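You operate a simulated robot arm through the tools that you are given. There is no shell and no other tool.

You run a simulated robot arm. Do the job below in one go: nothing can be reset, and whatever is moved stays where it is left.

## Task
Wash the bush named on the wash card clean in the parts washer, then switch it off.
Fine: run it with the lid shut; leave the bush inside and the lid shut; the other bushes stay. Where these are worked on the way, their far stop is far enough and under half their travel is too little: green switch.

Only the result counts: the job must be done as asked and must still hold three seconds after the hand-in. Knocking over, shifting, dropping, spilling or breaking anything else fails it. Lids that push on must go on centred and level and be pressed home; caps that screw on are set level and turned clockwise until they are tight.

## Robot
A 7-joint arm with a two-finger parallel gripper, fixed in place. Base frame: the origin is on the floor under the middle of its stand, x ahead of it, y to its left, z up; the work surface is at about z = 860. Lengths are in mm, angles in degrees, forces in N, time in s.
With the tool pointing down near the work surface it reaches from about 400 to 900 mm from the base axis. Its first joint turns from -143.0 to 143.0 degrees. Payload 3 kg.
The TCP is the grasp point between the finger pads, 30 mm short of the fingertips. In the tool frame z runs along the fingers and y along their closing line. The gripper opens to 94 mm. The fingers are 28 mm wide and 10 mm thick; the gripper's body (50 by 96 mm) begins 55 mm behind the TCP.
Orientation is told as [roll, pitch, yaw] about the base's x, y, z axes, in that order, counted from this pose: with the fingers straight down and closing along the base's y, the tool's x points along the base's -x, its y along +y and its z along -z.

## Interface
- The arm moves only by the tool move_arm. Its argument "rows" is a list of rows, each a list of 7 numbers: the shift along the tool's x, y, z in m, then the turn, a rotation vector about the tool's x, y, z in degrees, then the closure in counts, from 0 (fully open) to 255 (shut). In form: [[tx, ty, tz, rx, ry, rz, fingers], ...]. A call has 1 to 20 rows; each row is the pose to reach, as a shift and turn from the pose commanded when the call began, along the tool's axes at that moment. Each row takes 0.2 s and may step no farther than 50 mm and 8.6 degrees from the row before; otherwise, or with a gripper value out of range, the whole call is refused. Where a pose cannot be reached the arm comes as near as it can. A force on the tool above 70 N (or 10 N above the force at the start of the call, whichever is more), or a blocked arm, ends the call early, and 0.2 s more pass. The fingers move at their own pace (about 72 mm/s each) and stop on an object; they squeeze with about 29 N. The grip force told is the motor's: it shows also when the fingers shut on nothing. Time passes only in rows, and 0.2 s behind the last, so rows that repeat a pose let the fingers close. It gives the time, the measured TCP pose, the force on the tool (base axes), the opening and the grip force at its end, in the units of the frame above (readings bear some noise), with the torque about the TCP (base axes, N m) and any sound that the robot's microphone picked up.
- Cameras (640 x 400 px; columns grow to the right, rows downward): "scene" is fixed at [49.3, -499.3, 1537.4]; the picture's right is [0.90, -0.43, 0.00], its down [-0.14, -0.29, -0.95] and it looks along [0.41, 0.85, -0.33] (base axes); focal length 324 px, centre (320, 200). "wrist" rides on the gripper at [76, 14, -103] in the tool frame; the picture's right is [-0.18, 0.98, 0.00], its down [-0.75, -0.14, -0.64] and it looks along [-0.63, -0.12, 0.77] (tool axes); focal length 243 px, centre (320, 200). There is no depth. A picture from a camera that has moved, and an enlarged one, comes with that camera's place and axes in the base frame and with its lens.
- grab_frame(camera): a new picture of that camera. It takes no simulated time.
- close_up(camera, box): a new picture of the part [left, top, right, bottom] of that camera's present view, enlarged. It takes no simulated time.
- finish_job(): hands the job in; it is judged then, once.

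Nothing tells you positions but the pictures and the camera data. Unless the task says otherwise, let go and move clear before handing in.

The tools are called after "Call:" as a command line: name --pt "numbers of a row" for each row, then --argument value for the rest, lists and objects as JSON in quotes. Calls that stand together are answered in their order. move_arm: Moves the arm, as the interface text tells. Its arguments: {"type":"object","properties":{"rows":{"type":"array"}},"required":["rows"]} The other tools are called the same way: grab_frame (camera) takes a picture; close_up (camera, box) takes an enlarged picture of a part of a camera's view; finish_job () hands the job in.

At the start:

```text
time_s: 0.0
tool_pos: [441.5, 327.2, 1264.3]
tcp_rot: [0.0, 0.0, 0.0]
ft_force: [0.6, -0.3, 0.6]
moment: [-0.02, -0.01, 0.0]
opening: 94.2
grasp_force: 0.1
```

scene: 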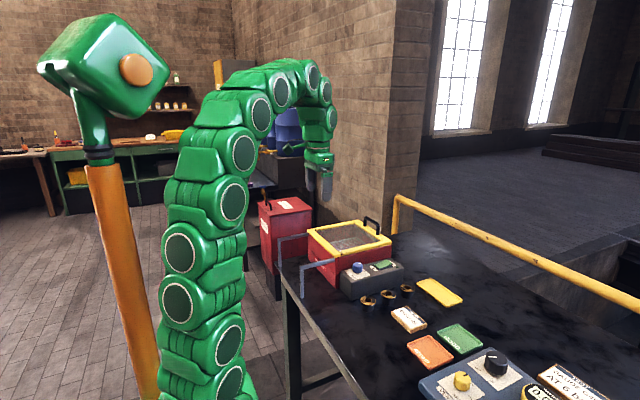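
wrist: 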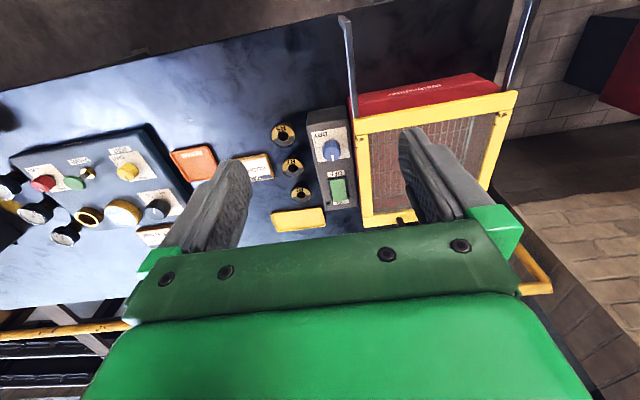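

I see a red parts washer with a yellow-framed lid, a small control box with a blue knob and green switch, three bushes, and various cards. I will look closer at each before moving.

Call:
close_up --camera "scene" --box '[270, 200, 470, 325]'

Call:
close_up --camera "wrist" --box '[240, 80, 400, 240]'

Call:
close_up --camera "scene" --box '[380, 290, 640, 400]'

Call:
close_up --camera "wrist" --box '[0, 120, 280, 260]'

```text
3.20 times, centred on (370, 262) of scene
camera zoom: at [49.3, -499.3, 1537.4], right [0.9, -0.43, 0.0], down [-0.14, -0.29, -0.95], along [0.41, 0.85, -0.33], focal length 1038 px, centre (160, 0)
```

zoom: 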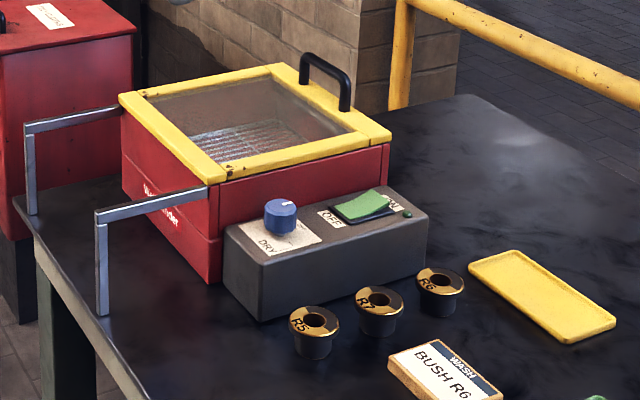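

```text
2.50 times, centred on (320, 160) of wrist
camera zoom: at [365.8, 340.9, 1366.6], right [0.18, 0.98, 0.0], down [0.75, -0.14, 0.64], along [0.63, -0.12, -0.77], focal length 606 px, centre (320, 300)
```

zoom: 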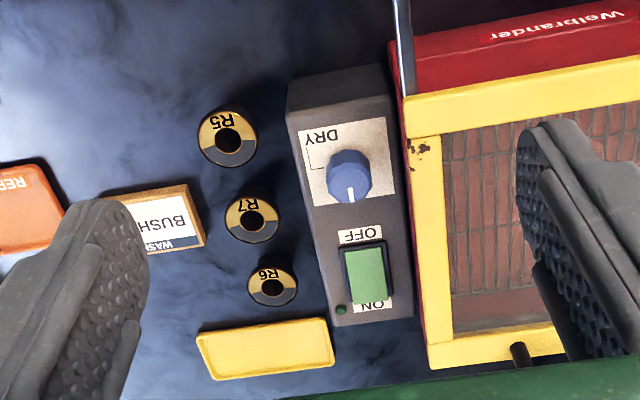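

```text
2.46 times, centred on (510, 345) of scene
camera zoom: at [49.3, -499.3, 1537.4], right [0.9, -0.43, 0.0], down [-0.14, -0.29, -0.95], along [0.41, 0.85, -0.33], focal length 798 px, centre (-148, -157)
```

zoom: 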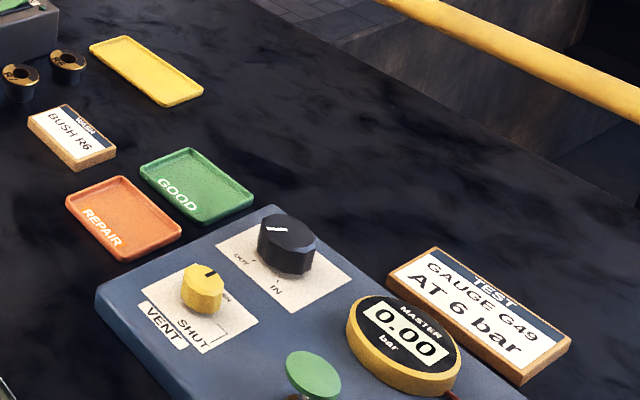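

```text
2.29 times, centred on (140, 190) of wrist
camera zoom: at [365.8, 340.9, 1366.6], right [0.18, 0.98, 0.0], down [0.75, -0.14, 0.64], along [0.63, -0.12, -0.77], focal length 555 px, centre (731, 223)
```

zoom: 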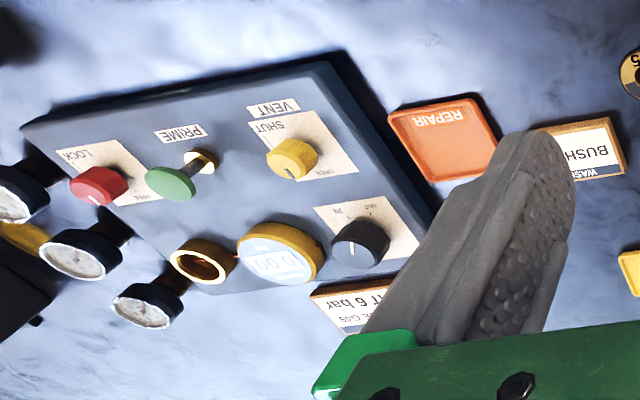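

The card says BUSH R6, and R6 is the bush farthest from the base, at about (728, 223). I want to know how the lid opens and what the knob settings are, so I am zooming in further.

Call:
close_up --camera "scene" --box '[270, 225, 340, 270]'

Call:
close_up --camera "scene" --box '[340, 210, 400, 250]'

Call:
close_up --camera "scene" --box '[340, 250, 420, 310]'

Call:
close_up --camera "wrist" --box '[300, 100, 370, 215]'

Call:
close_up --camera "wrist" --box '[330, 0, 560, 240]'

```text
8.89 times, centred on (305, 248) of scene
camera zoom: at [49.3, -499.3, 1537.4], right [0.9, -0.43, 0.0], down [-0.14, -0.29, -0.95], along [0.41, 0.85, -0.33], focal length 2883 px, centre (453, -222)
```

zoom: 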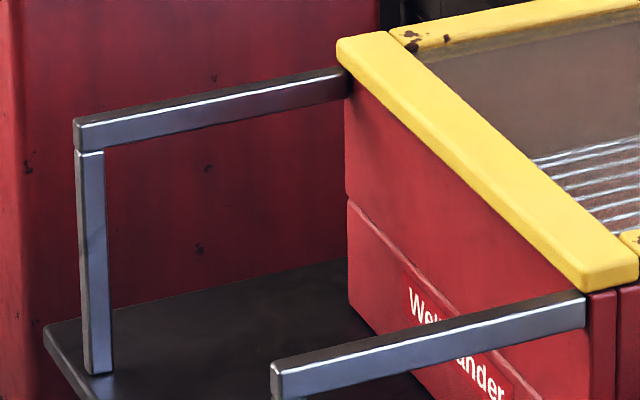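

```text
10.00 times, centred on (370, 230) of scene
camera zoom: at [49.3, -499.3, 1537.4], right [0.9, -0.43, 0.0], down [-0.14, -0.29, -0.95], along [0.41, 0.85, -0.33], focal length 3244 px, centre (-180, -100)
```

zoom: 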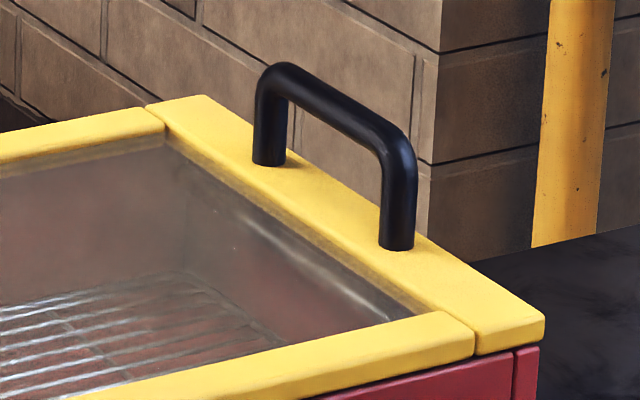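

```text
6.67 times, centred on (380, 280) of scene
camera zoom: at [49.3, -499.3, 1537.4], right [0.9, -0.43, 0.0], down [-0.14, -0.29, -0.95], along [0.41, 0.85, -0.33], focal length 2162 px, centre (-80, -333)
```

zoom: 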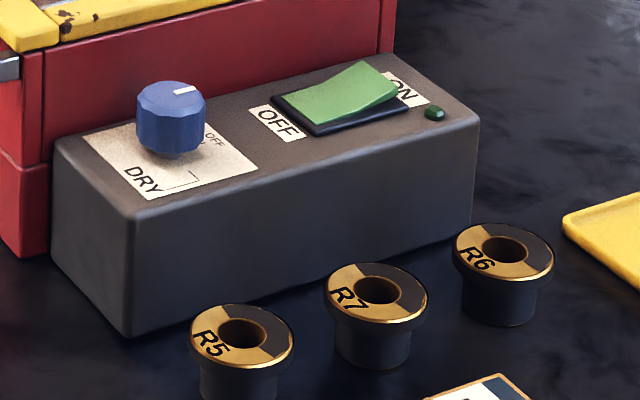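

```text
3.48 times, centred on (335, 158) of wrist
camera zoom: at [365.8, 340.9, 1366.6], right [0.18, 0.98, 0.0], down [0.75, -0.14, 0.64], along [0.63, -0.12, -0.77], focal length 844 px, centre (268, 348)
```

zoom: 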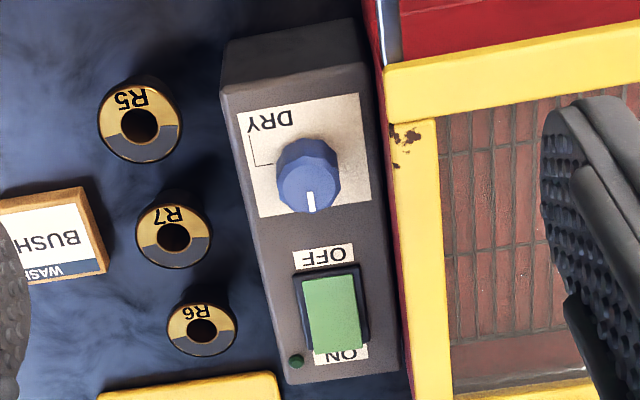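

```text
1.67 times, centred on (445, 120) of wrist
camera zoom: at [365.8, 340.9, 1366.6], right [0.18, 0.98, 0.0], down [0.75, -0.14, 0.64], along [0.63, -0.12, -0.77], focal length 404 px, centre (112, 333)
```

zoom: 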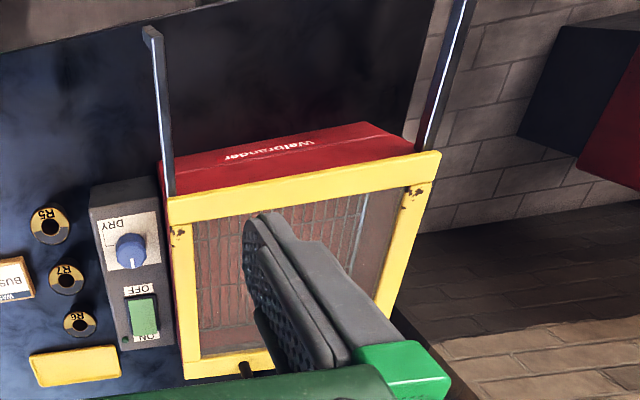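

The lid seems to slide toward -x on two rails that run out from beneath it, and the green rocker is at OFF. I take the handle bar to run along y at about (751, 485, 1035), so next I move above it and turn the gripper 90° so the fingers close along x.

Call:
move_arm --pt "-0.0206 0.0105 0.0073 0 0 -6 0" --pt "-0.0413 0.0211 0.0147 0 0 -12 0" --pt "-0.0619 0.0316 0.022 0 0 -18 0" --pt "-0.0825 0.0421 0.0293 0 0 -24 0" --pt "-0.1032 0.0527 0.0367 0 0 -30 0" --pt "-0.1238 0.0632 0.044 0 0 -36 0" --pt "-0.1444 0.0737 0.0513 0 0 -42 0" --pt "-0.1651 0.0843 0.0587 0 0 -48 0" --pt "-0.1857 0.0948 0.066 0 0 -54 0" --pt "-0.2063 0.1053 0.0733 0 0 -60 0" --pt "-0.227 0.1159 0.0807 0 0 -66 0" --pt "-0.2476 0.1264 0.088 0 0 -72 0" --pt "-0.2682 0.1369 0.0953 0 0 -78 0" --pt "-0.2889 0.1475 0.1027 0 0 -84 0" --pt "-0.3095 0.158 0.11 0 0 -90 0" --pt "-0.3095 0.158 0.11 0 0 -90 0"

```text
time_s: 3.4
tool_pos: [714.7, 454.8, 1084.4]
tcp_rot: [-0.1, 0.0, 90.2]
ft_force: [0.4, 0.2, 0.0]
moment: [0.0, 0.0, -0.04]
opening: 94.0
grasp_force: 0.1
out of reach, approached as far as the arm can: row 10, 11, 12, 13, 14, 15, 16
```

The arm stopped short of the target near its reach limit, at radius about 847 mm. I am checking the pictures to see where the handle is relative to the gripper.

Call:
grab_frame --camera "wrist"

Call:
grab_frame --camera "scene"

Call:
close_up --camera "scene" --box '[290, 170, 410, 270]'

```text
taken
camera wrist: at [699.9, 377.4, 1186.5], right [-0.98, 0.18, 0.0], down [0.14, 0.75, 0.64], along [0.12, 0.63, -0.77], focal length 243 px, centre (320, 200)
```

wrist: 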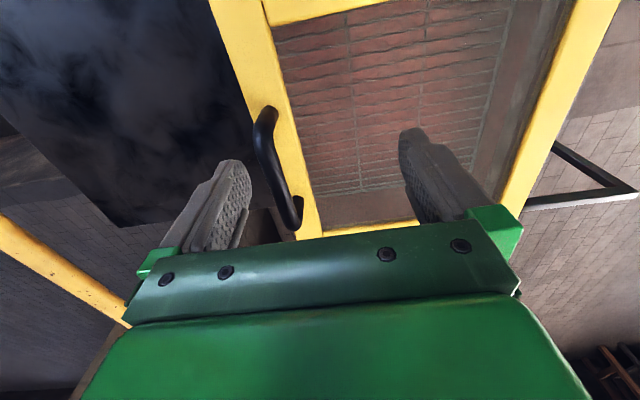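

```text
taken
```

scene: 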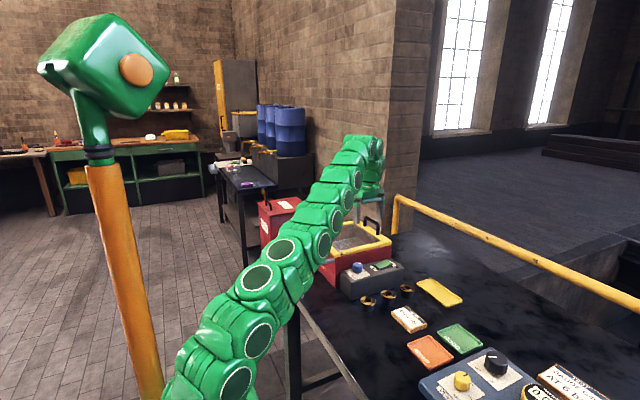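

```text
4.00 times, centred on (350, 220) of scene
camera zoom: at [49.3, -499.3, 1537.4], right [0.9, -0.43, 0.0], down [-0.14, -0.29, -0.95], along [0.41, 0.85, -0.33], focal length 1297 px, centre (200, 120)
```

zoom: 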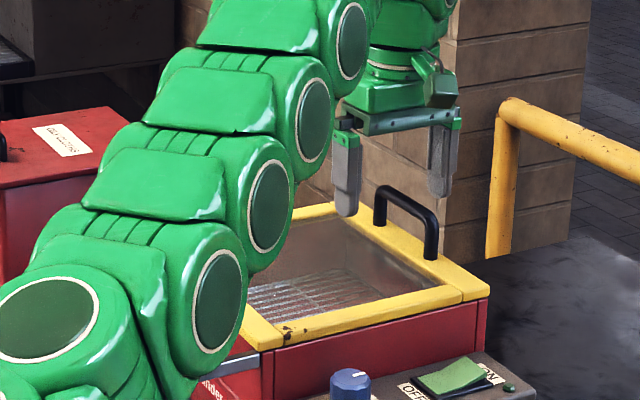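

The open gripper already straddles the handle bar at x≈750, so I can drag the lid with the outer finger and don't need to reach fully over it. First a small downward step, to see which pose the arm takes as its reference after the out-of-reach move.

Call:
move_arm --pt "0 0 0.008 0 0 0 0" --pt "0 0 0.015 0 0 0 0"

```text
time_s: 4.0
tool_pos: [713.9, 454.3, 1067.2]
tcp_rot: [0.0, 0.0, 90.1]
ft_force: [-0.2, 0.1, -0.3]
moment: [-0.01, -0.01, -0.01]
opening: 93.8
grasp_force: 0.0
```

The reference is the pose the arm actually reached. I am checking the clearance between the outer finger and the handle bar before lowering.

Call:
move_arm --pt "0 -0.006 0.004 0 0 0 0" --pt "0 -0.008 0.007 0 0 0 0"

Call:
close_up --camera "wrist" --box '[180, 80, 340, 260]'

Call:
close_up --camera "scene" --box '[320, 180, 400, 240]'

```text
time_s: 4.6
tool_pos: [724.5, 454.2, 1059.9]
tcp_rot: [0.0, -0.1, 90.1]
ft_force: [0.4, -0.7, 0.2]
moment: [0.0, 0.03, 0.0]
opening: 94.0
grasp_force: 0.0
```

```text
2.22 times, centred on (260, 170) of wrist
camera zoom: at [710.4, 378.3, 1162.6], right [-0.98, 0.18, 0.0], down [0.14, 0.75, 0.64], along [0.12, 0.63, -0.77], focal length 539 px, centre (453, 267)
```

zoom: 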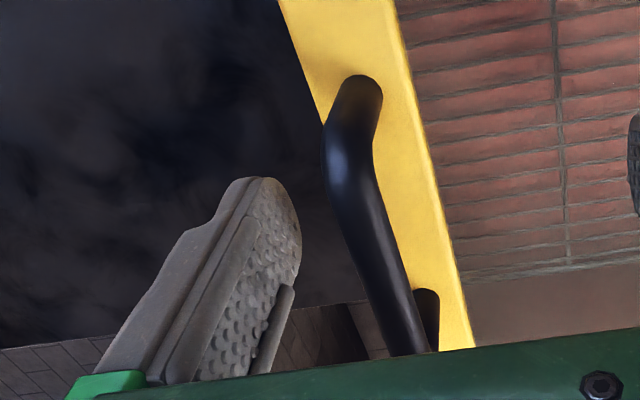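

```text
6.67 times, centred on (360, 210) of scene
camera zoom: at [49.3, -499.3, 1537.4], right [0.9, -0.43, 0.0], down [-0.14, -0.29, -0.95], along [0.41, 0.85, -0.33], focal length 2162 px, centre (53, 133)
```

zoom: 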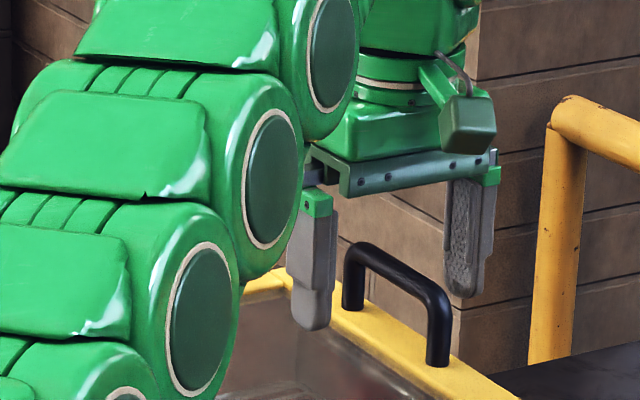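

The outer finger sits clear on the far side of the bar. I lower so the fingertips go to about z=1012, below the bar but above the lid, and shift slightly toward the handle's middle.

Call:
move_arm --pt "-0.003 0 0.006 0 0 0 0" --pt "-0.007 0 0.012 0 0 0 0" --pt "-0.012 0 0.018 0 0 0 0"

Call:
close_up --camera "scene" --box '[320, 180, 400, 240]'

Call:
grab_frame --camera "wrist"

```text
time_s: 5.4
tool_pos: [725.2, 466.4, 1042.4]
tcp_rot: [-0.1, 0.0, 90.0]
ft_force: [0.3, 0.1, -0.3]
moment: [0.01, -0.04, -0.01]
opening: 94.0
grasp_force: 0.1
```

```text
6.67 times, centred on (360, 210) of scene
camera zoom: at [49.3, -499.3, 1537.4], right [0.9, -0.43, 0.0], down [-0.14, -0.29, -0.95], along [0.41, 0.85, -0.33], focal length 2162 px, centre (53, 133)
```

zoom: 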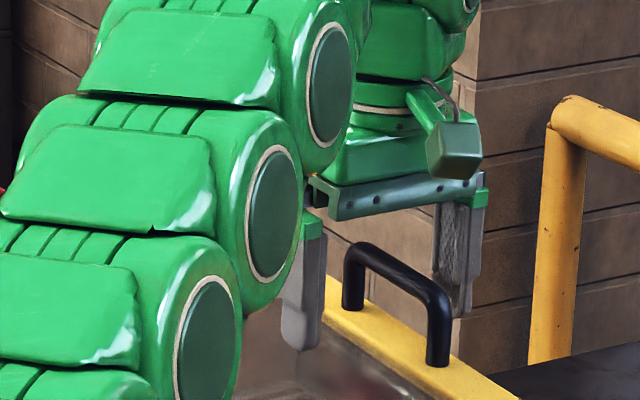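

```text
taken
camera wrist: at [711.6, 389.8, 1144.8], right [-0.98, 0.18, 0.0], down [0.14, 0.75, 0.64], along [0.12, 0.63, -0.77], focal length 243 px, centre (320, 200)
```

wrist: 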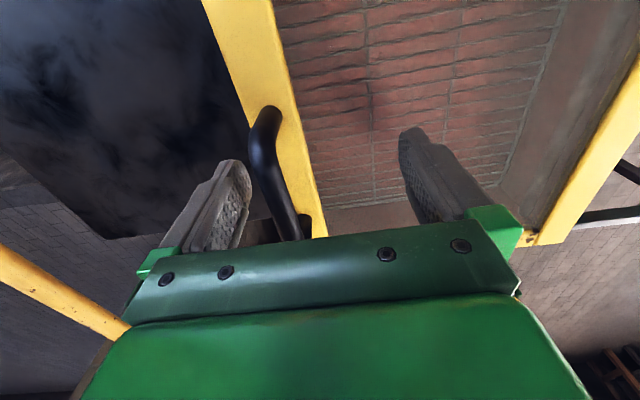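

The finger is in place behind the bar. I drag slowly toward -x, watching the force to confirm that the lid slides.

Call:
move_arm --pt "0 0.006 0 0 0 0 0" --pt "0 0.012 0 0 0 0 0" --pt "0 0.018 0 0 0 0 0" --pt "0 0.023 0 0 0 0 0" --pt "0 0.028 0 0 0 0 0" --pt "0 0.033 0 0 0 0 0" --pt "0 0.038 0 0 0 0 0"

Call:
grab_frame --camera "scene"

Call:
grab_frame --camera "wrist"

```text
time_s: 7.0
tool_pos: [687.7, 467.7, 1042.4]
tcp_rot: [0.1, 0.1, 90.0]
ft_force: [-0.4, 0.1, -0.3]
moment: [0.02, -0.01, -0.01]
opening: 94.1
grasp_force: 0.0
```

```text
taken
```

scene: 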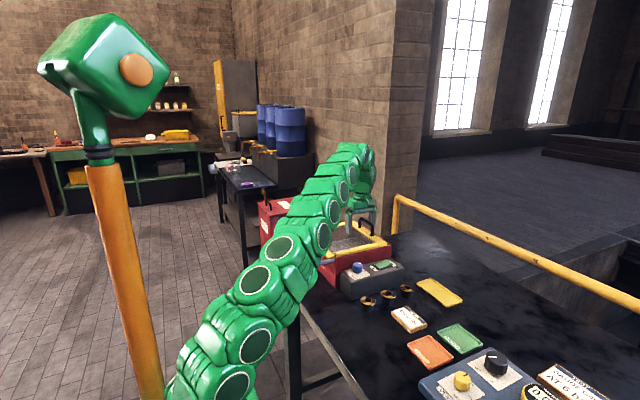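

```text
taken
camera wrist: at [673.5, 390.3, 1145.0], right [-0.98, 0.18, 0.0], down [0.14, 0.75, 0.64], along [0.12, 0.63, -0.77], focal length 243 px, centre (320, 200)
```

wrist: 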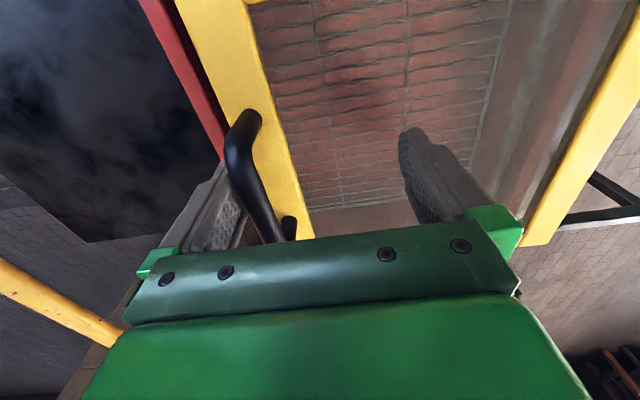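

The lid slides freely: the red rim now shows on the +x side. I keep dragging it along the rails toward -x.

Call:
move_arm --pt "0 0.008 0 0 0 0 0" --pt "0 0.016 0 0 0 0 0" --pt "0 0.024 0 0 0 0 0" --pt "0 0.032 0 0 0 0 0" --pt "0 0.04 0 0 0 0 0" --pt "0 0.048 0 0 0 0 0" --pt "0 0.056 0 0 0 0 0" --pt "0 0.064 0 0 0 0 0" --pt "0 0.072 0 0 0 0 0" --pt "0 0.08 0 0 0 0 0" --pt "0 0.088 0 0 0 0 0" --pt "0 0.096 0 0 0 0 0"

Call:
grab_frame --camera "scene"

Call:
grab_frame --camera "wrist"

```text
time_s: 9.6
tool_pos: [590.0, 466.5, 1040.5]
tcp_rot: [0.1, 0.0, 90.1]
ft_force: [1.8, -0.8, -0.6]
moment: [0.01, 0.05, -0.03]
opening: 94.5
grasp_force: 0.0
```

```text
taken
```

scene: 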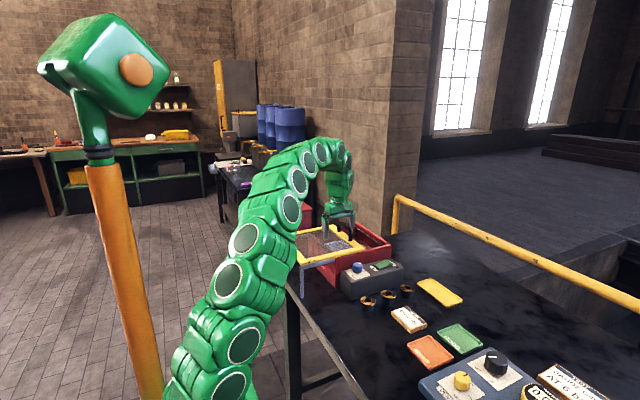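

```text
taken
camera wrist: at [576.6, 389.9, 1143.4], right [-0.98, 0.18, 0.0], down [0.14, 0.75, 0.64], along [0.12, 0.63, -0.77], focal length 243 px, centre (320, 200)
```

wrist: 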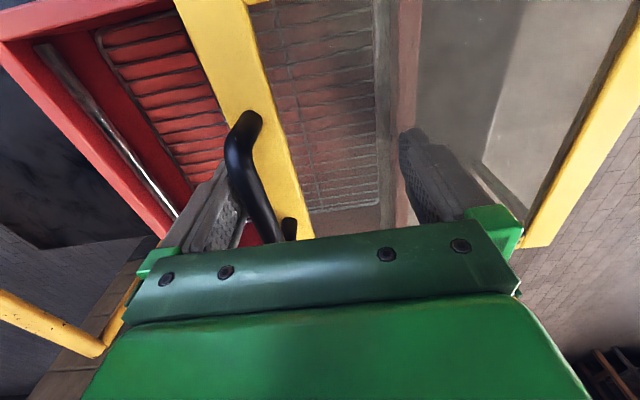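

The lid has slid about 120 mm. I open it a little further in small steps for more room, watching the force.

Call:
move_arm --pt "0 0.006 0 0 0 0 0" --pt "0 0.012 0 0 0 0 0" --pt "0 0.018 0 0 0 0 0" --pt "0 0.024 0 0 0 0 0" --pt "0 0.03 0 0 0 0 0" --pt "0 0.036 0 0 0 0 0" --pt "0 0.042 0 0 0 0 0"

Call:
close_up --camera "scene" --box '[270, 190, 410, 290]'

Call:
grab_frame --camera "wrist"

```text
time_s: 11.2
tool_pos: [549.5, 466.7, 1042.1]
tcp_rot: [0.0, 0.0, 90.1]
ft_force: [0.7, -0.3, 0.8]
moment: [0.06, -0.01, 0.02]
opening: 94.1
grasp_force: 0.1
```

```text
4.00 times, centred on (340, 240) of scene
camera zoom: at [49.3, -499.3, 1537.4], right [0.9, -0.43, 0.0], down [-0.14, -0.29, -0.95], along [0.41, 0.85, -0.33], focal length 1297 px, centre (240, 40)
```

zoom: 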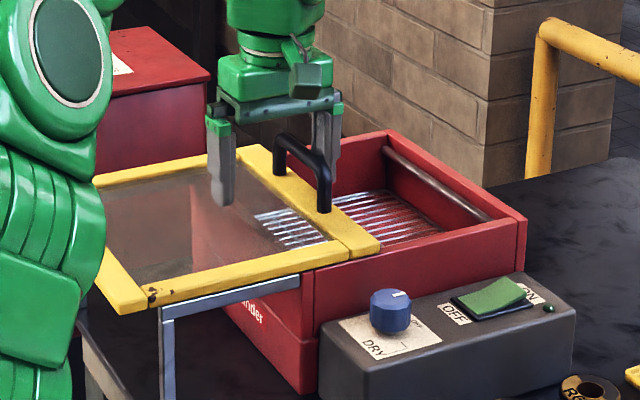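

```text
taken
camera wrist: at [536.0, 389.9, 1144.4], right [-0.98, 0.18, 0.0], down [0.14, 0.75, 0.64], along [0.12, 0.63, -0.77], focal length 243 px, centre (320, 200)
```

wrist: 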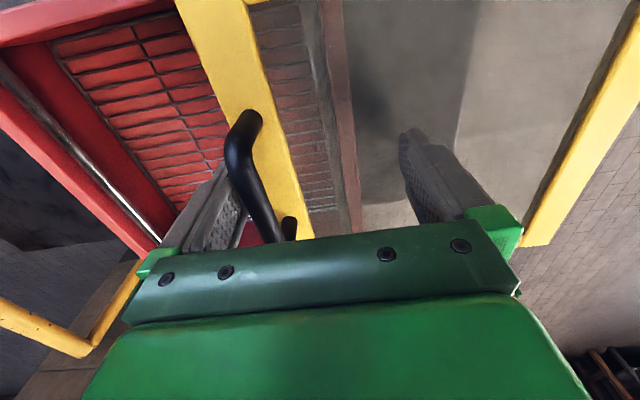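

The lid is about 160 mm open, and I can see the wire rack and a spray pipe inside on the +x wall. I back off the handle, rise, and go above bush R6 with the fingers partly closed so they clear R7.

Call:
move_arm --pt "0 -0.008 0 0 0 0 0" --pt "0 -0.008 -0.03 0 0 0 0" --pt "0 -0.008 -0.06 0 0 0 0" --pt "0 -0.008 -0.09 0 0 0 0" --pt "0.0305 -0.0293 -0.09 0 0 0 65" --pt "0.0609 -0.0506 -0.09 0 0 0 65" --pt "0.0914 -0.0719 -0.09 0 0 0 65" --pt "0.1219 -0.0933 -0.09 0 0 0 65" --pt "0.1523 -0.1146 -0.09 0 0 0 65" --pt "0.1828 -0.1359 -0.09 0 0 0 65" --pt "0.2132 -0.1572 -0.09 0 0 0 65" --pt "0.2437 -0.1785 -0.09 0 0 0 65" --pt "0.2437 -0.1785 -0.09 0 0 0 65"

Call:
grab_frame --camera "scene"

Call:
grab_frame --camera "wrist"

Call:
close_up --camera "scene" --box '[270, 200, 430, 310]'

```text
time_s: 14.0
tool_pos: [726.7, 221.9, 1132.1]
tcp_rot: [-0.1, -0.1, 90.0]
ft_force: [0.2, 0.9, 0.0]
moment: [-0.02, 0.01, -0.03]
opening: 70.1
grasp_force: 0.0
```

```text
taken
```

scene: 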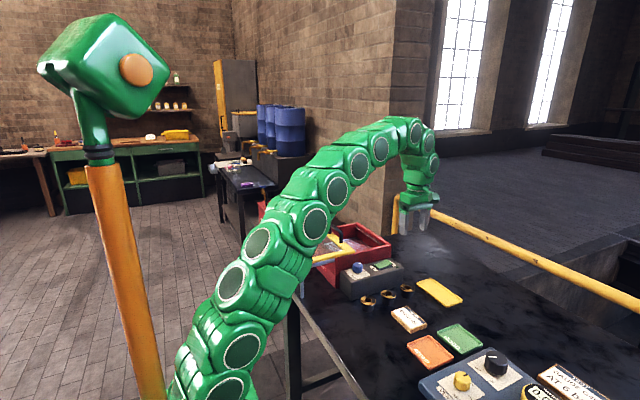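

```text
taken
camera wrist: at [713.0, 146.3, 1234.9], right [-0.98, 0.18, 0.0], down [0.14, 0.75, 0.64], along [0.12, 0.63, -0.77], focal length 243 px, centre (320, 200)
```

wrist: 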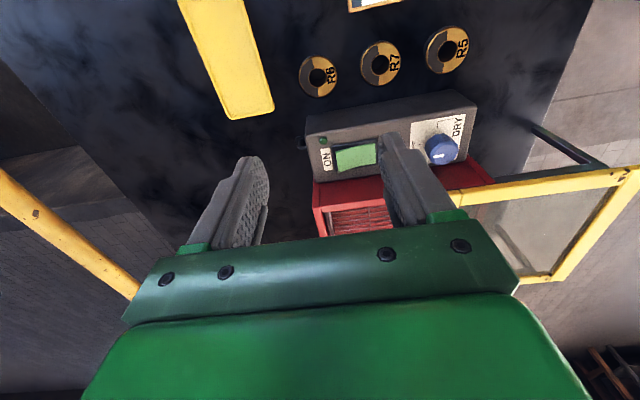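

```text
3.64 times, centred on (350, 255) of scene
camera zoom: at [49.3, -499.3, 1537.4], right [0.9, -0.43, 0.0], down [-0.14, -0.29, -0.95], along [0.41, 0.85, -0.33], focal length 1179 px, centre (211, 0)
```

zoom: 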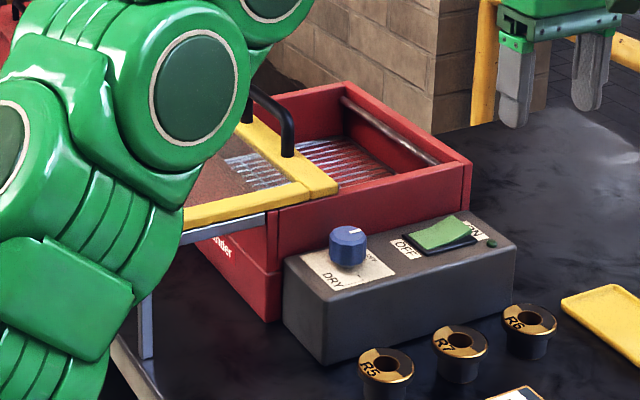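

R6 now triangulates to (729, 223.5) with its flange top at z≈890. I descend straight above it to z≈955 and check the alignment before gripping.

Call:
move_arm --pt "-0.0005 -0.001 0.04 0 0 0 76" --pt "-0.001 -0.002 0.08 0 0 0 76" --pt "-0.0015 -0.0027 0.12 0 0 0 76" --pt "-0.0015 -0.0027 0.15 0 0 0 76" --pt "-0.0015 -0.0027 0.177 0 0 0 76"

Call:
close_up --camera "scene" --box '[350, 220, 470, 310]'

Call:
grab_frame --camera "wrist"

```text
time_s: 15.2
tool_pos: [729.0, 225.1, 954.6]
tcp_rot: [0.1, 0.0, 90.0]
ft_force: [0.4, -0.6, 0.0]
moment: [0.01, -0.02, 0.0]
opening: 66.0
grasp_force: 0.1
```

```text
4.44 times, centred on (410, 265) of scene
camera zoom: at [49.3, -499.3, 1537.4], right [0.9, -0.43, 0.0], down [-0.14, -0.29, -0.95], along [0.41, 0.85, -0.33], focal length 1442 px, centre (-80, -89)
```

zoom: 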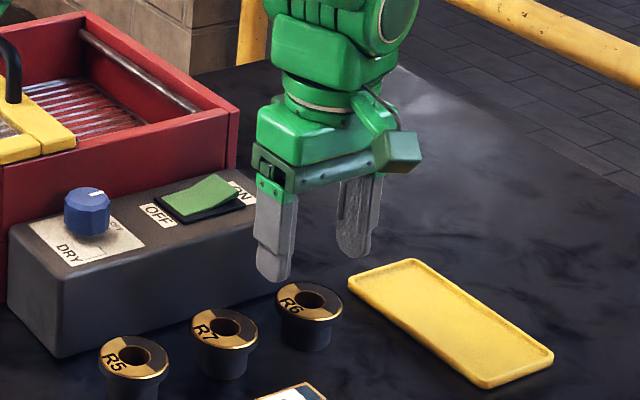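

```text
taken
camera wrist: at [715.9, 148.5, 1057.4], right [-0.98, 0.18, 0.0], down [0.14, 0.75, 0.64], along [0.12, 0.63, -0.77], focal length 243 px, centre (320, 200)
```

wrist: 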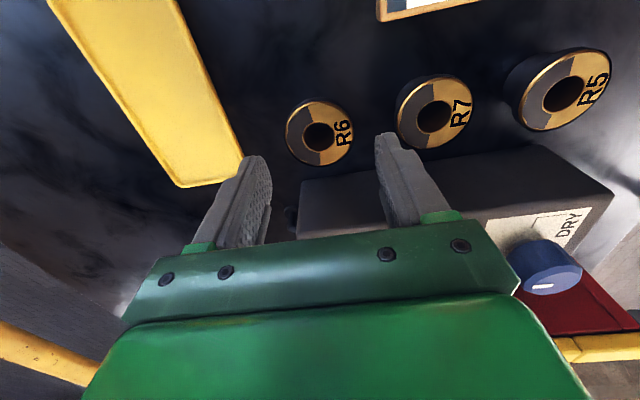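

R6 sits centred between the fingers, and neither R7 nor the yellow tray is in the way. I lower to TCP z≈894 and close on the flange.

Call:
move_arm --pt "0.0005 -0.0007 0.02 0 0 0 76" --pt "0.001 -0.0015 0.04 0 0 0 76" --pt "0.0014 -0.0015 0.052 0 0 0 76" --pt "0.0014 -0.0015 0.06 0 0 0 76" --pt "0.0014 -0.0015 0.06 0 0 0 160" --pt "0.0014 -0.0015 0.06 0 0 0 255" --pt "0.0014 -0.0015 0.06 0 0 0 255" --pt "0.0014 -0.0015 0.06 0 0 0 255"

Call:
grab_frame --camera "wrist"

Call:
close_up --camera "scene" --box '[350, 220, 470, 310]'

```text
time_s: 17.0
tool_pos: [733.2, 222.4, 894.1]
tcp_rot: [-0.1, -0.1, 90.1]
ft_force: [2.8, 2.2, 8.7]
moment: [0.08, -0.14, -0.01]
opening: 50.1
grasp_force: 28.8
```

```text
taken
camera wrist: at [719.6, 146.4, 998.2], right [-0.98, 0.18, 0.0], down [0.14, 0.75, 0.64], along [0.12, 0.63, -0.77], focal length 243 px, centre (320, 200)
```

wrist: 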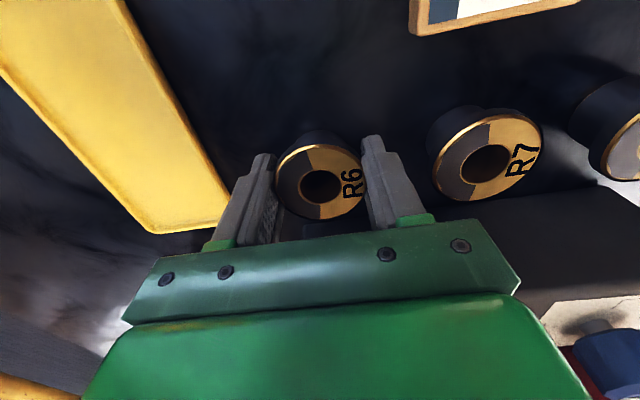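

```text
4.44 times, centred on (410, 265) of scene
camera zoom: at [49.3, -499.3, 1537.4], right [0.9, -0.43, 0.0], down [-0.14, -0.29, -0.95], along [0.41, 0.85, -0.33], focal length 1442 px, centre (-80, -89)
```

zoom: 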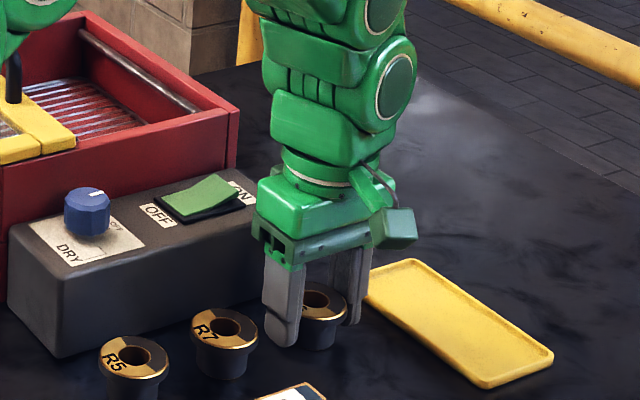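

The grip closed at 50 mm on the flange. I lift slowly and check the bush is held level.

Call:
move_arm --pt "0 0 -0.008 0 0 0 255" --pt "0 0 -0.02 0 0 0 255" --pt "0 0 -0.045 0 0 0 255" --pt "0 0 -0.075 0 0 0 255" --pt "0 0 -0.11 0 0 0 255" --pt "0 0 -0.15 0 0 0 255" --pt "0 0 -0.19 0 0 0 255"

Call:
grab_frame --camera "wrist"

Call:
close_up --camera "scene" --box '[290, 170, 470, 305]'

```text
time_s: 18.6
tool_pos: [732.6, 227.1, 1085.1]
tcp_rot: [0.0, 0.0, 90.1]
ft_force: [0.7, 0.5, -3.3]
moment: [0.0, -0.03, 0.01]
opening: 50.0
grasp_force: 28.7
```

```text
taken
camera wrist: at [718.6, 149.9, 1187.2], right [-0.98, 0.18, 0.0], down [0.14, 0.75, 0.64], along [0.12, 0.63, -0.77], focal length 243 px, centre (320, 200)
```

wrist: 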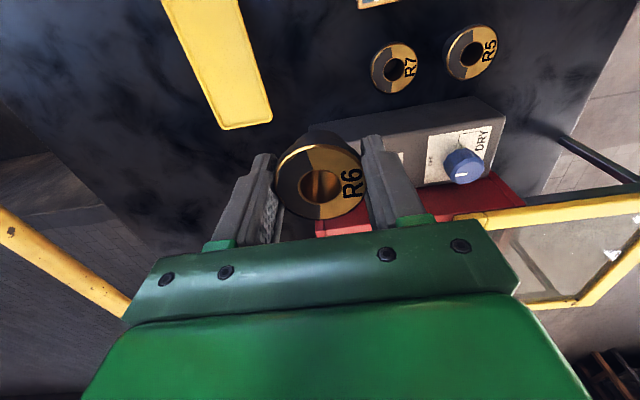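

```text
2.96 times, centred on (380, 238) of scene
camera zoom: at [49.3, -499.3, 1537.4], right [0.9, -0.43, 0.0], down [-0.14, -0.29, -0.95], along [0.41, 0.85, -0.33], focal length 961 px, centre (142, 89)
```

zoom: 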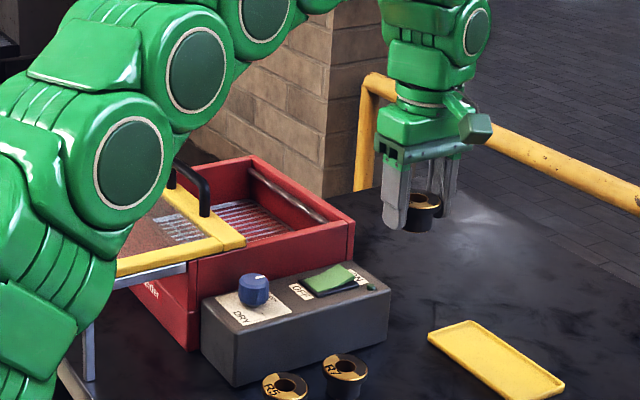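

R6 is held firmly and looks level. I carry it over the open half of the washer at the same height.

Call:
move_arm --pt "-0.0285 0.0066 0 0 0 0 255" --pt "-0.057 0.0132 0 0 0 0 255" --pt "-0.0855 0.0197 0 0 0 0 255" --pt "-0.114 0.0263 0 0 0 0 255" --pt "-0.1425 0.0329 0 0 0 0 255" --pt "-0.171 0.0395 0 0 0 0 255" --pt "-0.1995 0.046 0 0 0 0 255" --pt "-0.228 0.0526 0 0 0 0 255" --pt "-0.228 0.0526 0 0 0 0 255"

Call:
grab_frame --camera "wrist"

Call:
close_up --camera "scene" --box '[270, 180, 430, 290]'

```text
time_s: 20.6
tool_pos: [677.7, 453.9, 1083.9]
tcp_rot: [0.0, 0.0, 90.1]
ft_force: [0.7, 0.2, -2.6]
moment: [0.01, 0.0, 0.0]
opening: 49.7
grasp_force: 29.0
```

```text
taken
camera wrist: at [664.9, 376.3, 1186.4], right [-0.98, 0.18, 0.0], down [0.14, 0.75, 0.64], along [0.12, 0.63, -0.77], focal length 243 px, centre (320, 200)
```

wrist: 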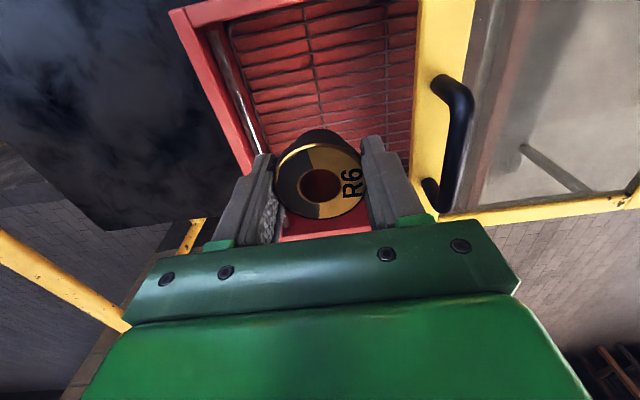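

```text
3.64 times, centred on (350, 235) of scene
camera zoom: at [49.3, -499.3, 1537.4], right [0.9, -0.43, 0.0], down [-0.14, -0.29, -0.95], along [0.41, 0.85, -0.33], focal length 1179 px, centre (211, 73)
```

zoom: 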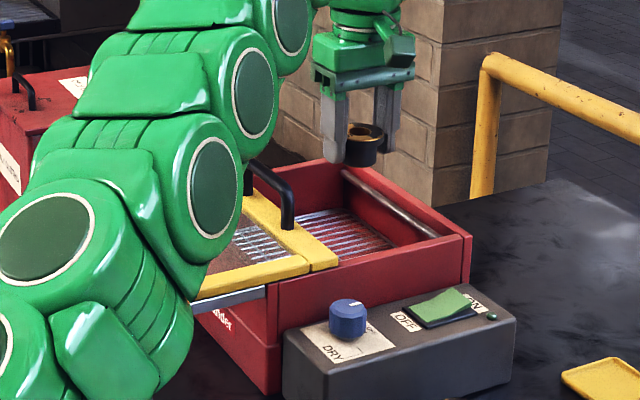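

I need the rack height before lowering, so I take enlarged views of the interior from both cameras.

Call:
close_up --camera "wrist" --box '[160, 0, 440, 175]'

Call:
close_up --camera "scene" --box '[325, 220, 405, 270]'

```text
2.29 times, centred on (300, 88) of wrist
camera zoom: at [664.9, 376.3, 1186.4], right [-0.98, 0.18, 0.0], down [0.14, 0.75, 0.64], along [0.12, 0.63, -0.77], focal length 555 px, centre (366, 457)
```

zoom: 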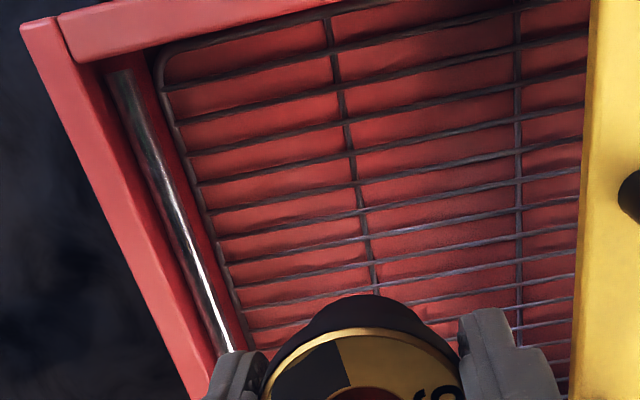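

```text
8.00 times, centred on (365, 245) of scene
camera zoom: at [49.3, -499.3, 1537.4], right [0.9, -0.43, 0.0], down [-0.14, -0.29, -0.95], along [0.41, 0.85, -0.33], focal length 2595 px, centre (-40, -160)
```

zoom: 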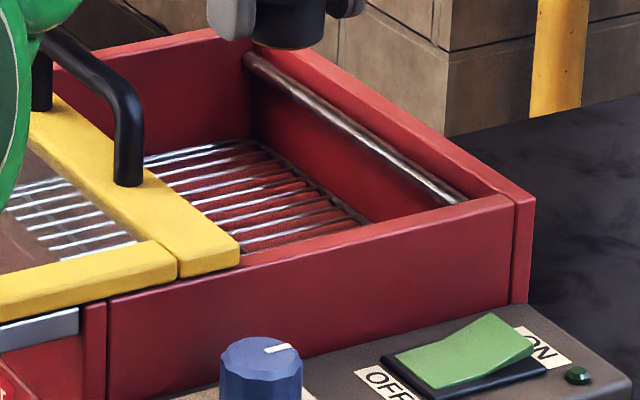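

The rack wires come out at about z≈914, with the inner wall at x≈755 and the lid edge at x≈603. I lower the bush toward (675, 465), stopping about 10 mm above the rack.

Call:
move_arm --pt "-0.004 0.001 0.02 0 0 0 255" --pt "-0.008 0.002 0.045 0 0 0 255" --pt "-0.011 0.0027 0.07 0 0 0 255" --pt "-0.011 0.0027 0.09 0 0 0 255" --pt "-0.011 0.0027 0.105 0 0 0 255" --pt "-0.011 0.0027 0.117 0 0 0 255"

Call:
close_up --camera "scene" --box '[300, 190, 420, 275]'

Call:
grab_frame --camera "wrist"

```text
time_s: 22.0
tool_pos: [676.0, 463.5, 967.0]
tcp_rot: [0.0, 0.1, 90.1]
ft_force: [0.2, 0.1, -1.4]
moment: [0.03, 0.01, 0.03]
opening: 49.5
grasp_force: 29.2
```

```text
4.71 times, centred on (360, 232) of scene
camera zoom: at [49.3, -499.3, 1537.4], right [0.9, -0.43, 0.0], down [-0.14, -0.29, -0.95], along [0.41, 0.85, -0.33], focal length 1526 px, centre (132, 47)
```

zoom: 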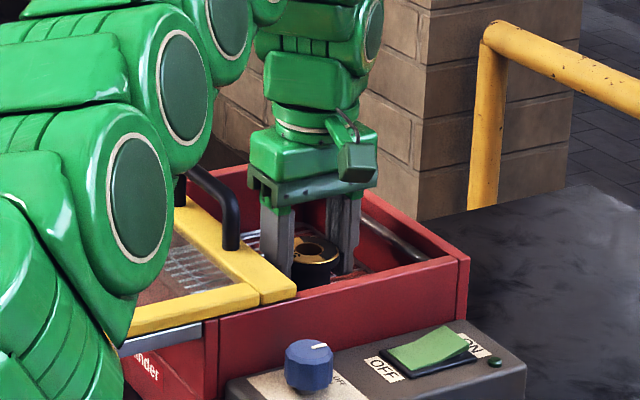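

```text
taken
camera wrist: at [662.2, 386.6, 1070.7], right [-0.98, 0.18, 0.0], down [0.14, 0.75, 0.64], along [0.12, 0.63, -0.77], focal length 243 px, centre (320, 200)
```

wrist: 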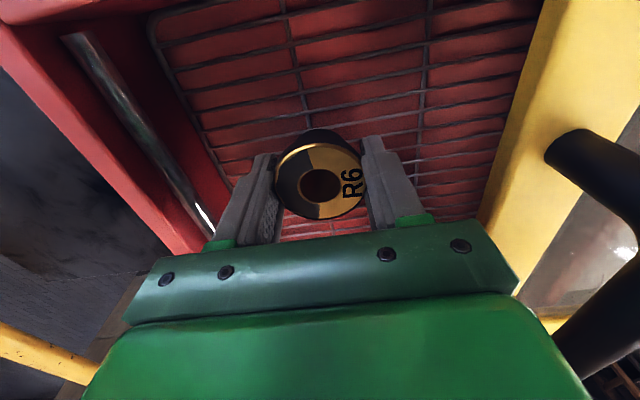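

The rack now triangulates to z≈918, so contact should come near TCP z≈952. I lower in small steps and watch the vertical force.

Call:
move_arm --pt "0 0 0.003 0 0 0 255" --pt "0 0 0.006 0 0 0 255"

```text
time_s: 22.6
tool_pos: [674.9, 461.6, 960.9]
tcp_rot: [-0.1, 0.0, 90.1]
ft_force: [-0.4, -0.5, -2.4]
moment: [-0.02, 0.01, -0.01]
opening: 49.7
grasp_force: 28.8
```

No contact yet at z≈961, with only the bush's weight showing. I continue down in small steps.

Call:
move_arm --pt "0 0 0.002 0 0 0 255" --pt "0 0 0.004 0 0 0 255"

Call:
move_arm --pt "0 0 0.0015 0 0 0 255" --pt "0 0 0.003 0 0 0 255"

```text
time_s: 23.2
tool_pos: [676.2, 463.3, 958.3]
tcp_rot: [0.0, 0.0, 90.0]
ft_force: [-3.0, -1.2, 8.5]
moment: [-0.08, 0.17, 0.0]
opening: 49.7
grasp_force: 29.3
```

```text
time_s: 23.8
tool_pos: [675.8, 463.1, 956.0]
tcp_rot: [-0.1, 0.0, 90.2]
ft_force: [-3.3, 4.5, 26.7]
moment: [0.16, 0.11, 0.15]
opening: 49.7
grasp_force: 28.9
```

The bush is seated on the rack, with upward force at about 27 N. I ease off slightly, open the fingers, and rise straight up.

Call:
move_arm --pt "0 0 -0.002 0 0 0 255" --pt "0 0 -0.002 0 0 0 110" --pt "0 0 -0.002 0 0 0 76" --pt "0 0 -0.002 0 0 0 76"

Call:
move_arm --pt "0 0 -0.015 0 0 0 76" --pt "0 0 -0.04 0 0 0 76" --pt "0 0 -0.08 0 0 0 76" --pt "0 0 -0.12 0 0 0 76" --pt "0 0 -0.14 0 0 0 76"

Call:
grab_frame --camera "wrist"

Call:
close_up --camera "scene" --box '[300, 190, 420, 275]'

```text
time_s: 24.8
tool_pos: [676.2, 463.4, 956.0]
tcp_rot: [0.0, -0.1, 90.1]
ft_force: [-0.1, 0.4, 0.1]
moment: [-0.02, -0.02, -0.02]
opening: 66.0
grasp_force: 0.1
```

```text
time_s: 26.0
tool_pos: [676.4, 461.6, 1097.8]
tcp_rot: [0.0, 0.0, 89.9]
ft_force: [0.2, 0.4, 0.2]
moment: [0.01, -0.01, 0.01]
opening: 65.9
grasp_force: 0.1
```

```text
taken
camera wrist: at [662.3, 384.7, 1201.2], right [-0.98, 0.18, 0.0], down [0.14, 0.75, 0.64], along [0.12, 0.63, -0.77], focal length 243 px, centre (320, 200)
```

wrist: 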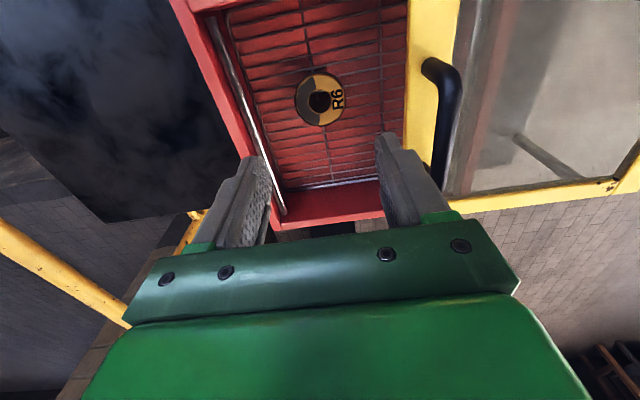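

```text
4.71 times, centred on (360, 232) of scene
camera zoom: at [49.3, -499.3, 1537.4], right [0.9, -0.43, 0.0], down [-0.14, -0.29, -0.95], along [0.41, 0.85, -0.33], focal length 1526 px, centre (132, 47)
```

zoom: 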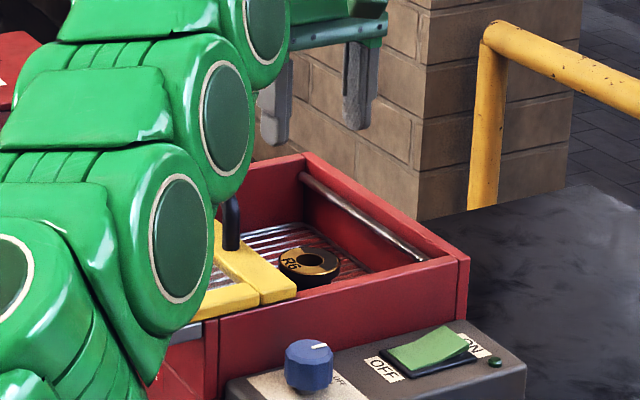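

R6 stands upright on the rack, fully inside. Next I move over to the -x side of the handle (now at x≈590) to push the lid shut.

Call:
move_arm --pt "-0.002 0.03 0 0 0 0 76" --pt "-0.004 0.06 0 0 0 0 76" --pt "-0.006 0.09 0 0 0 0 76" --pt "-0.008 0.12 0 0 0 0 76" --pt "-0.01 0.15 0 0 0 0 76" --pt "-0.01 0.15 0.02 0 0 0 76" --pt "-0.01 0.15 0.04 0 0 0 76" --pt "-0.01 0.15 0.055 0 0 0 76"

Call:
grab_frame --camera "wrist"

Call:
close_up --camera "scene" --box '[270, 180, 420, 285]'

```text
time_s: 27.8
tool_pos: [526.0, 472.5, 1041.3]
tcp_rot: [0.0, 0.0, 90.1]
ft_force: [0.6, 0.9, -0.6]
moment: [-0.01, -0.01, 0.0]
opening: 66.1
grasp_force: 0.1
```

```text
taken
camera wrist: at [512.3, 395.8, 1143.1], right [-0.98, 0.18, 0.0], down [0.14, 0.75, 0.64], along [0.12, 0.63, -0.77], focal length 243 px, centre (320, 200)
```

wrist: 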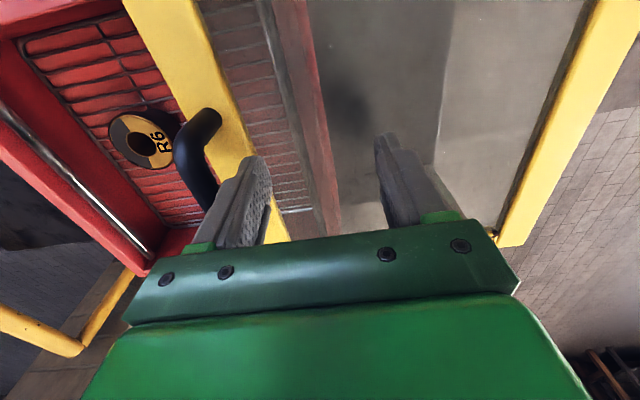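

```text
3.81 times, centred on (345, 232) of scene
camera zoom: at [49.3, -499.3, 1537.4], right [0.9, -0.43, 0.0], down [-0.14, -0.29, -0.95], along [0.41, 0.85, -0.33], focal length 1236 px, centre (225, 76)
```

zoom: 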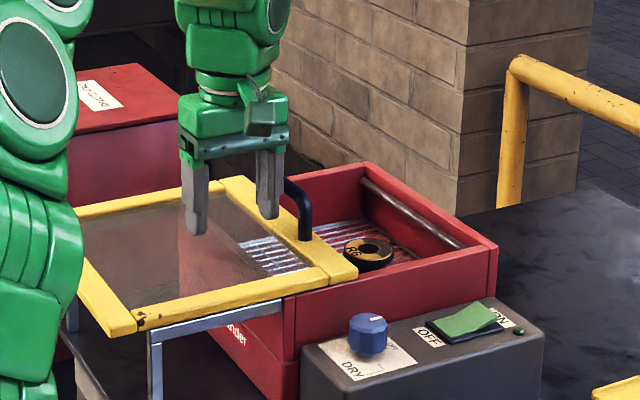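

The outer finger is on the handle's -x side, well placed. I push the lid back toward +x, stopping just short of fully closed.

Call:
move_arm --pt "0 -0.009 0 0 0 0 76" --pt "0 -0.018 0 0 0 0 76" --pt "0 -0.027 0 0 0 0 76" --pt "0 -0.036 0 0 0 0 76" --pt "0 -0.045 0 0 0 0 76" --pt "0 -0.054 0 0 0 0 76" --pt "0 -0.063 0 0 0 0 76" --pt "0 -0.072 0 0 0 0 76" --pt "0 -0.081 0 0 0 0 76" --pt "0 -0.09 0 0 0 0 76" --pt "0 -0.099 0 0 0 0 76" --pt "0 -0.108 0 0 0 0 76" --pt "0 -0.117 0 0 0 0 76" --pt "0 -0.126 0 0 0 0 76" --pt "0 -0.135 0 0 0 0 76" --pt "0 -0.144 0 0 0 0 76" --pt "0 -0.153 0 0 0 0 76" --pt "0 -0.16 0 0 0 0 76"

Call:
close_up --camera "scene" --box '[270, 180, 420, 285]'

Call:
grab_frame --camera "wrist"

```text
time_s: 31.6
tool_pos: [687.7, 471.5, 1042.7]
tcp_rot: [-0.1, 0.0, 90.2]
ft_force: [-0.6, 0.1, 3.4]
moment: [0.09, -0.15, 0.04]
opening: 65.8
grasp_force: 0.1
```

```text
3.81 times, centred on (345, 232) of scene
camera zoom: at [49.3, -499.3, 1537.4], right [0.9, -0.43, 0.0], down [-0.14, -0.29, -0.95], along [0.41, 0.85, -0.33], focal length 1236 px, centre (225, 76)
```

zoom: 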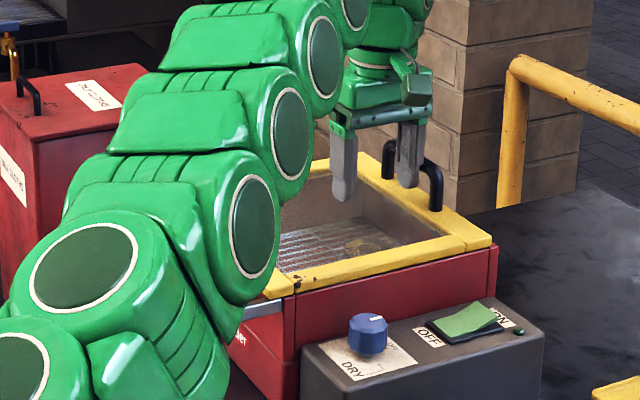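

```text
taken
camera wrist: at [673.4, 394.4, 1145.2], right [-0.98, 0.18, 0.0], down [0.14, 0.75, 0.64], along [0.12, 0.63, -0.77], focal length 243 px, centre (320, 200)
```

wrist: 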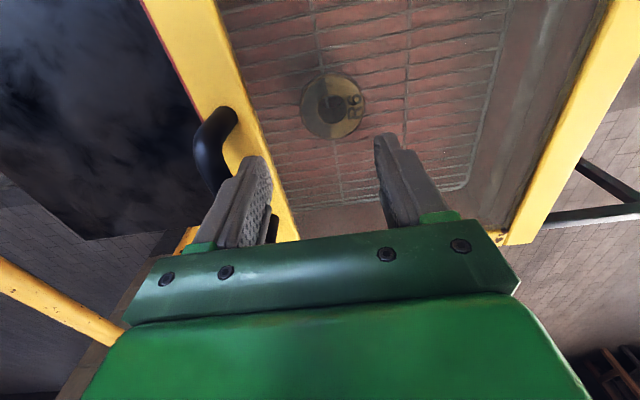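

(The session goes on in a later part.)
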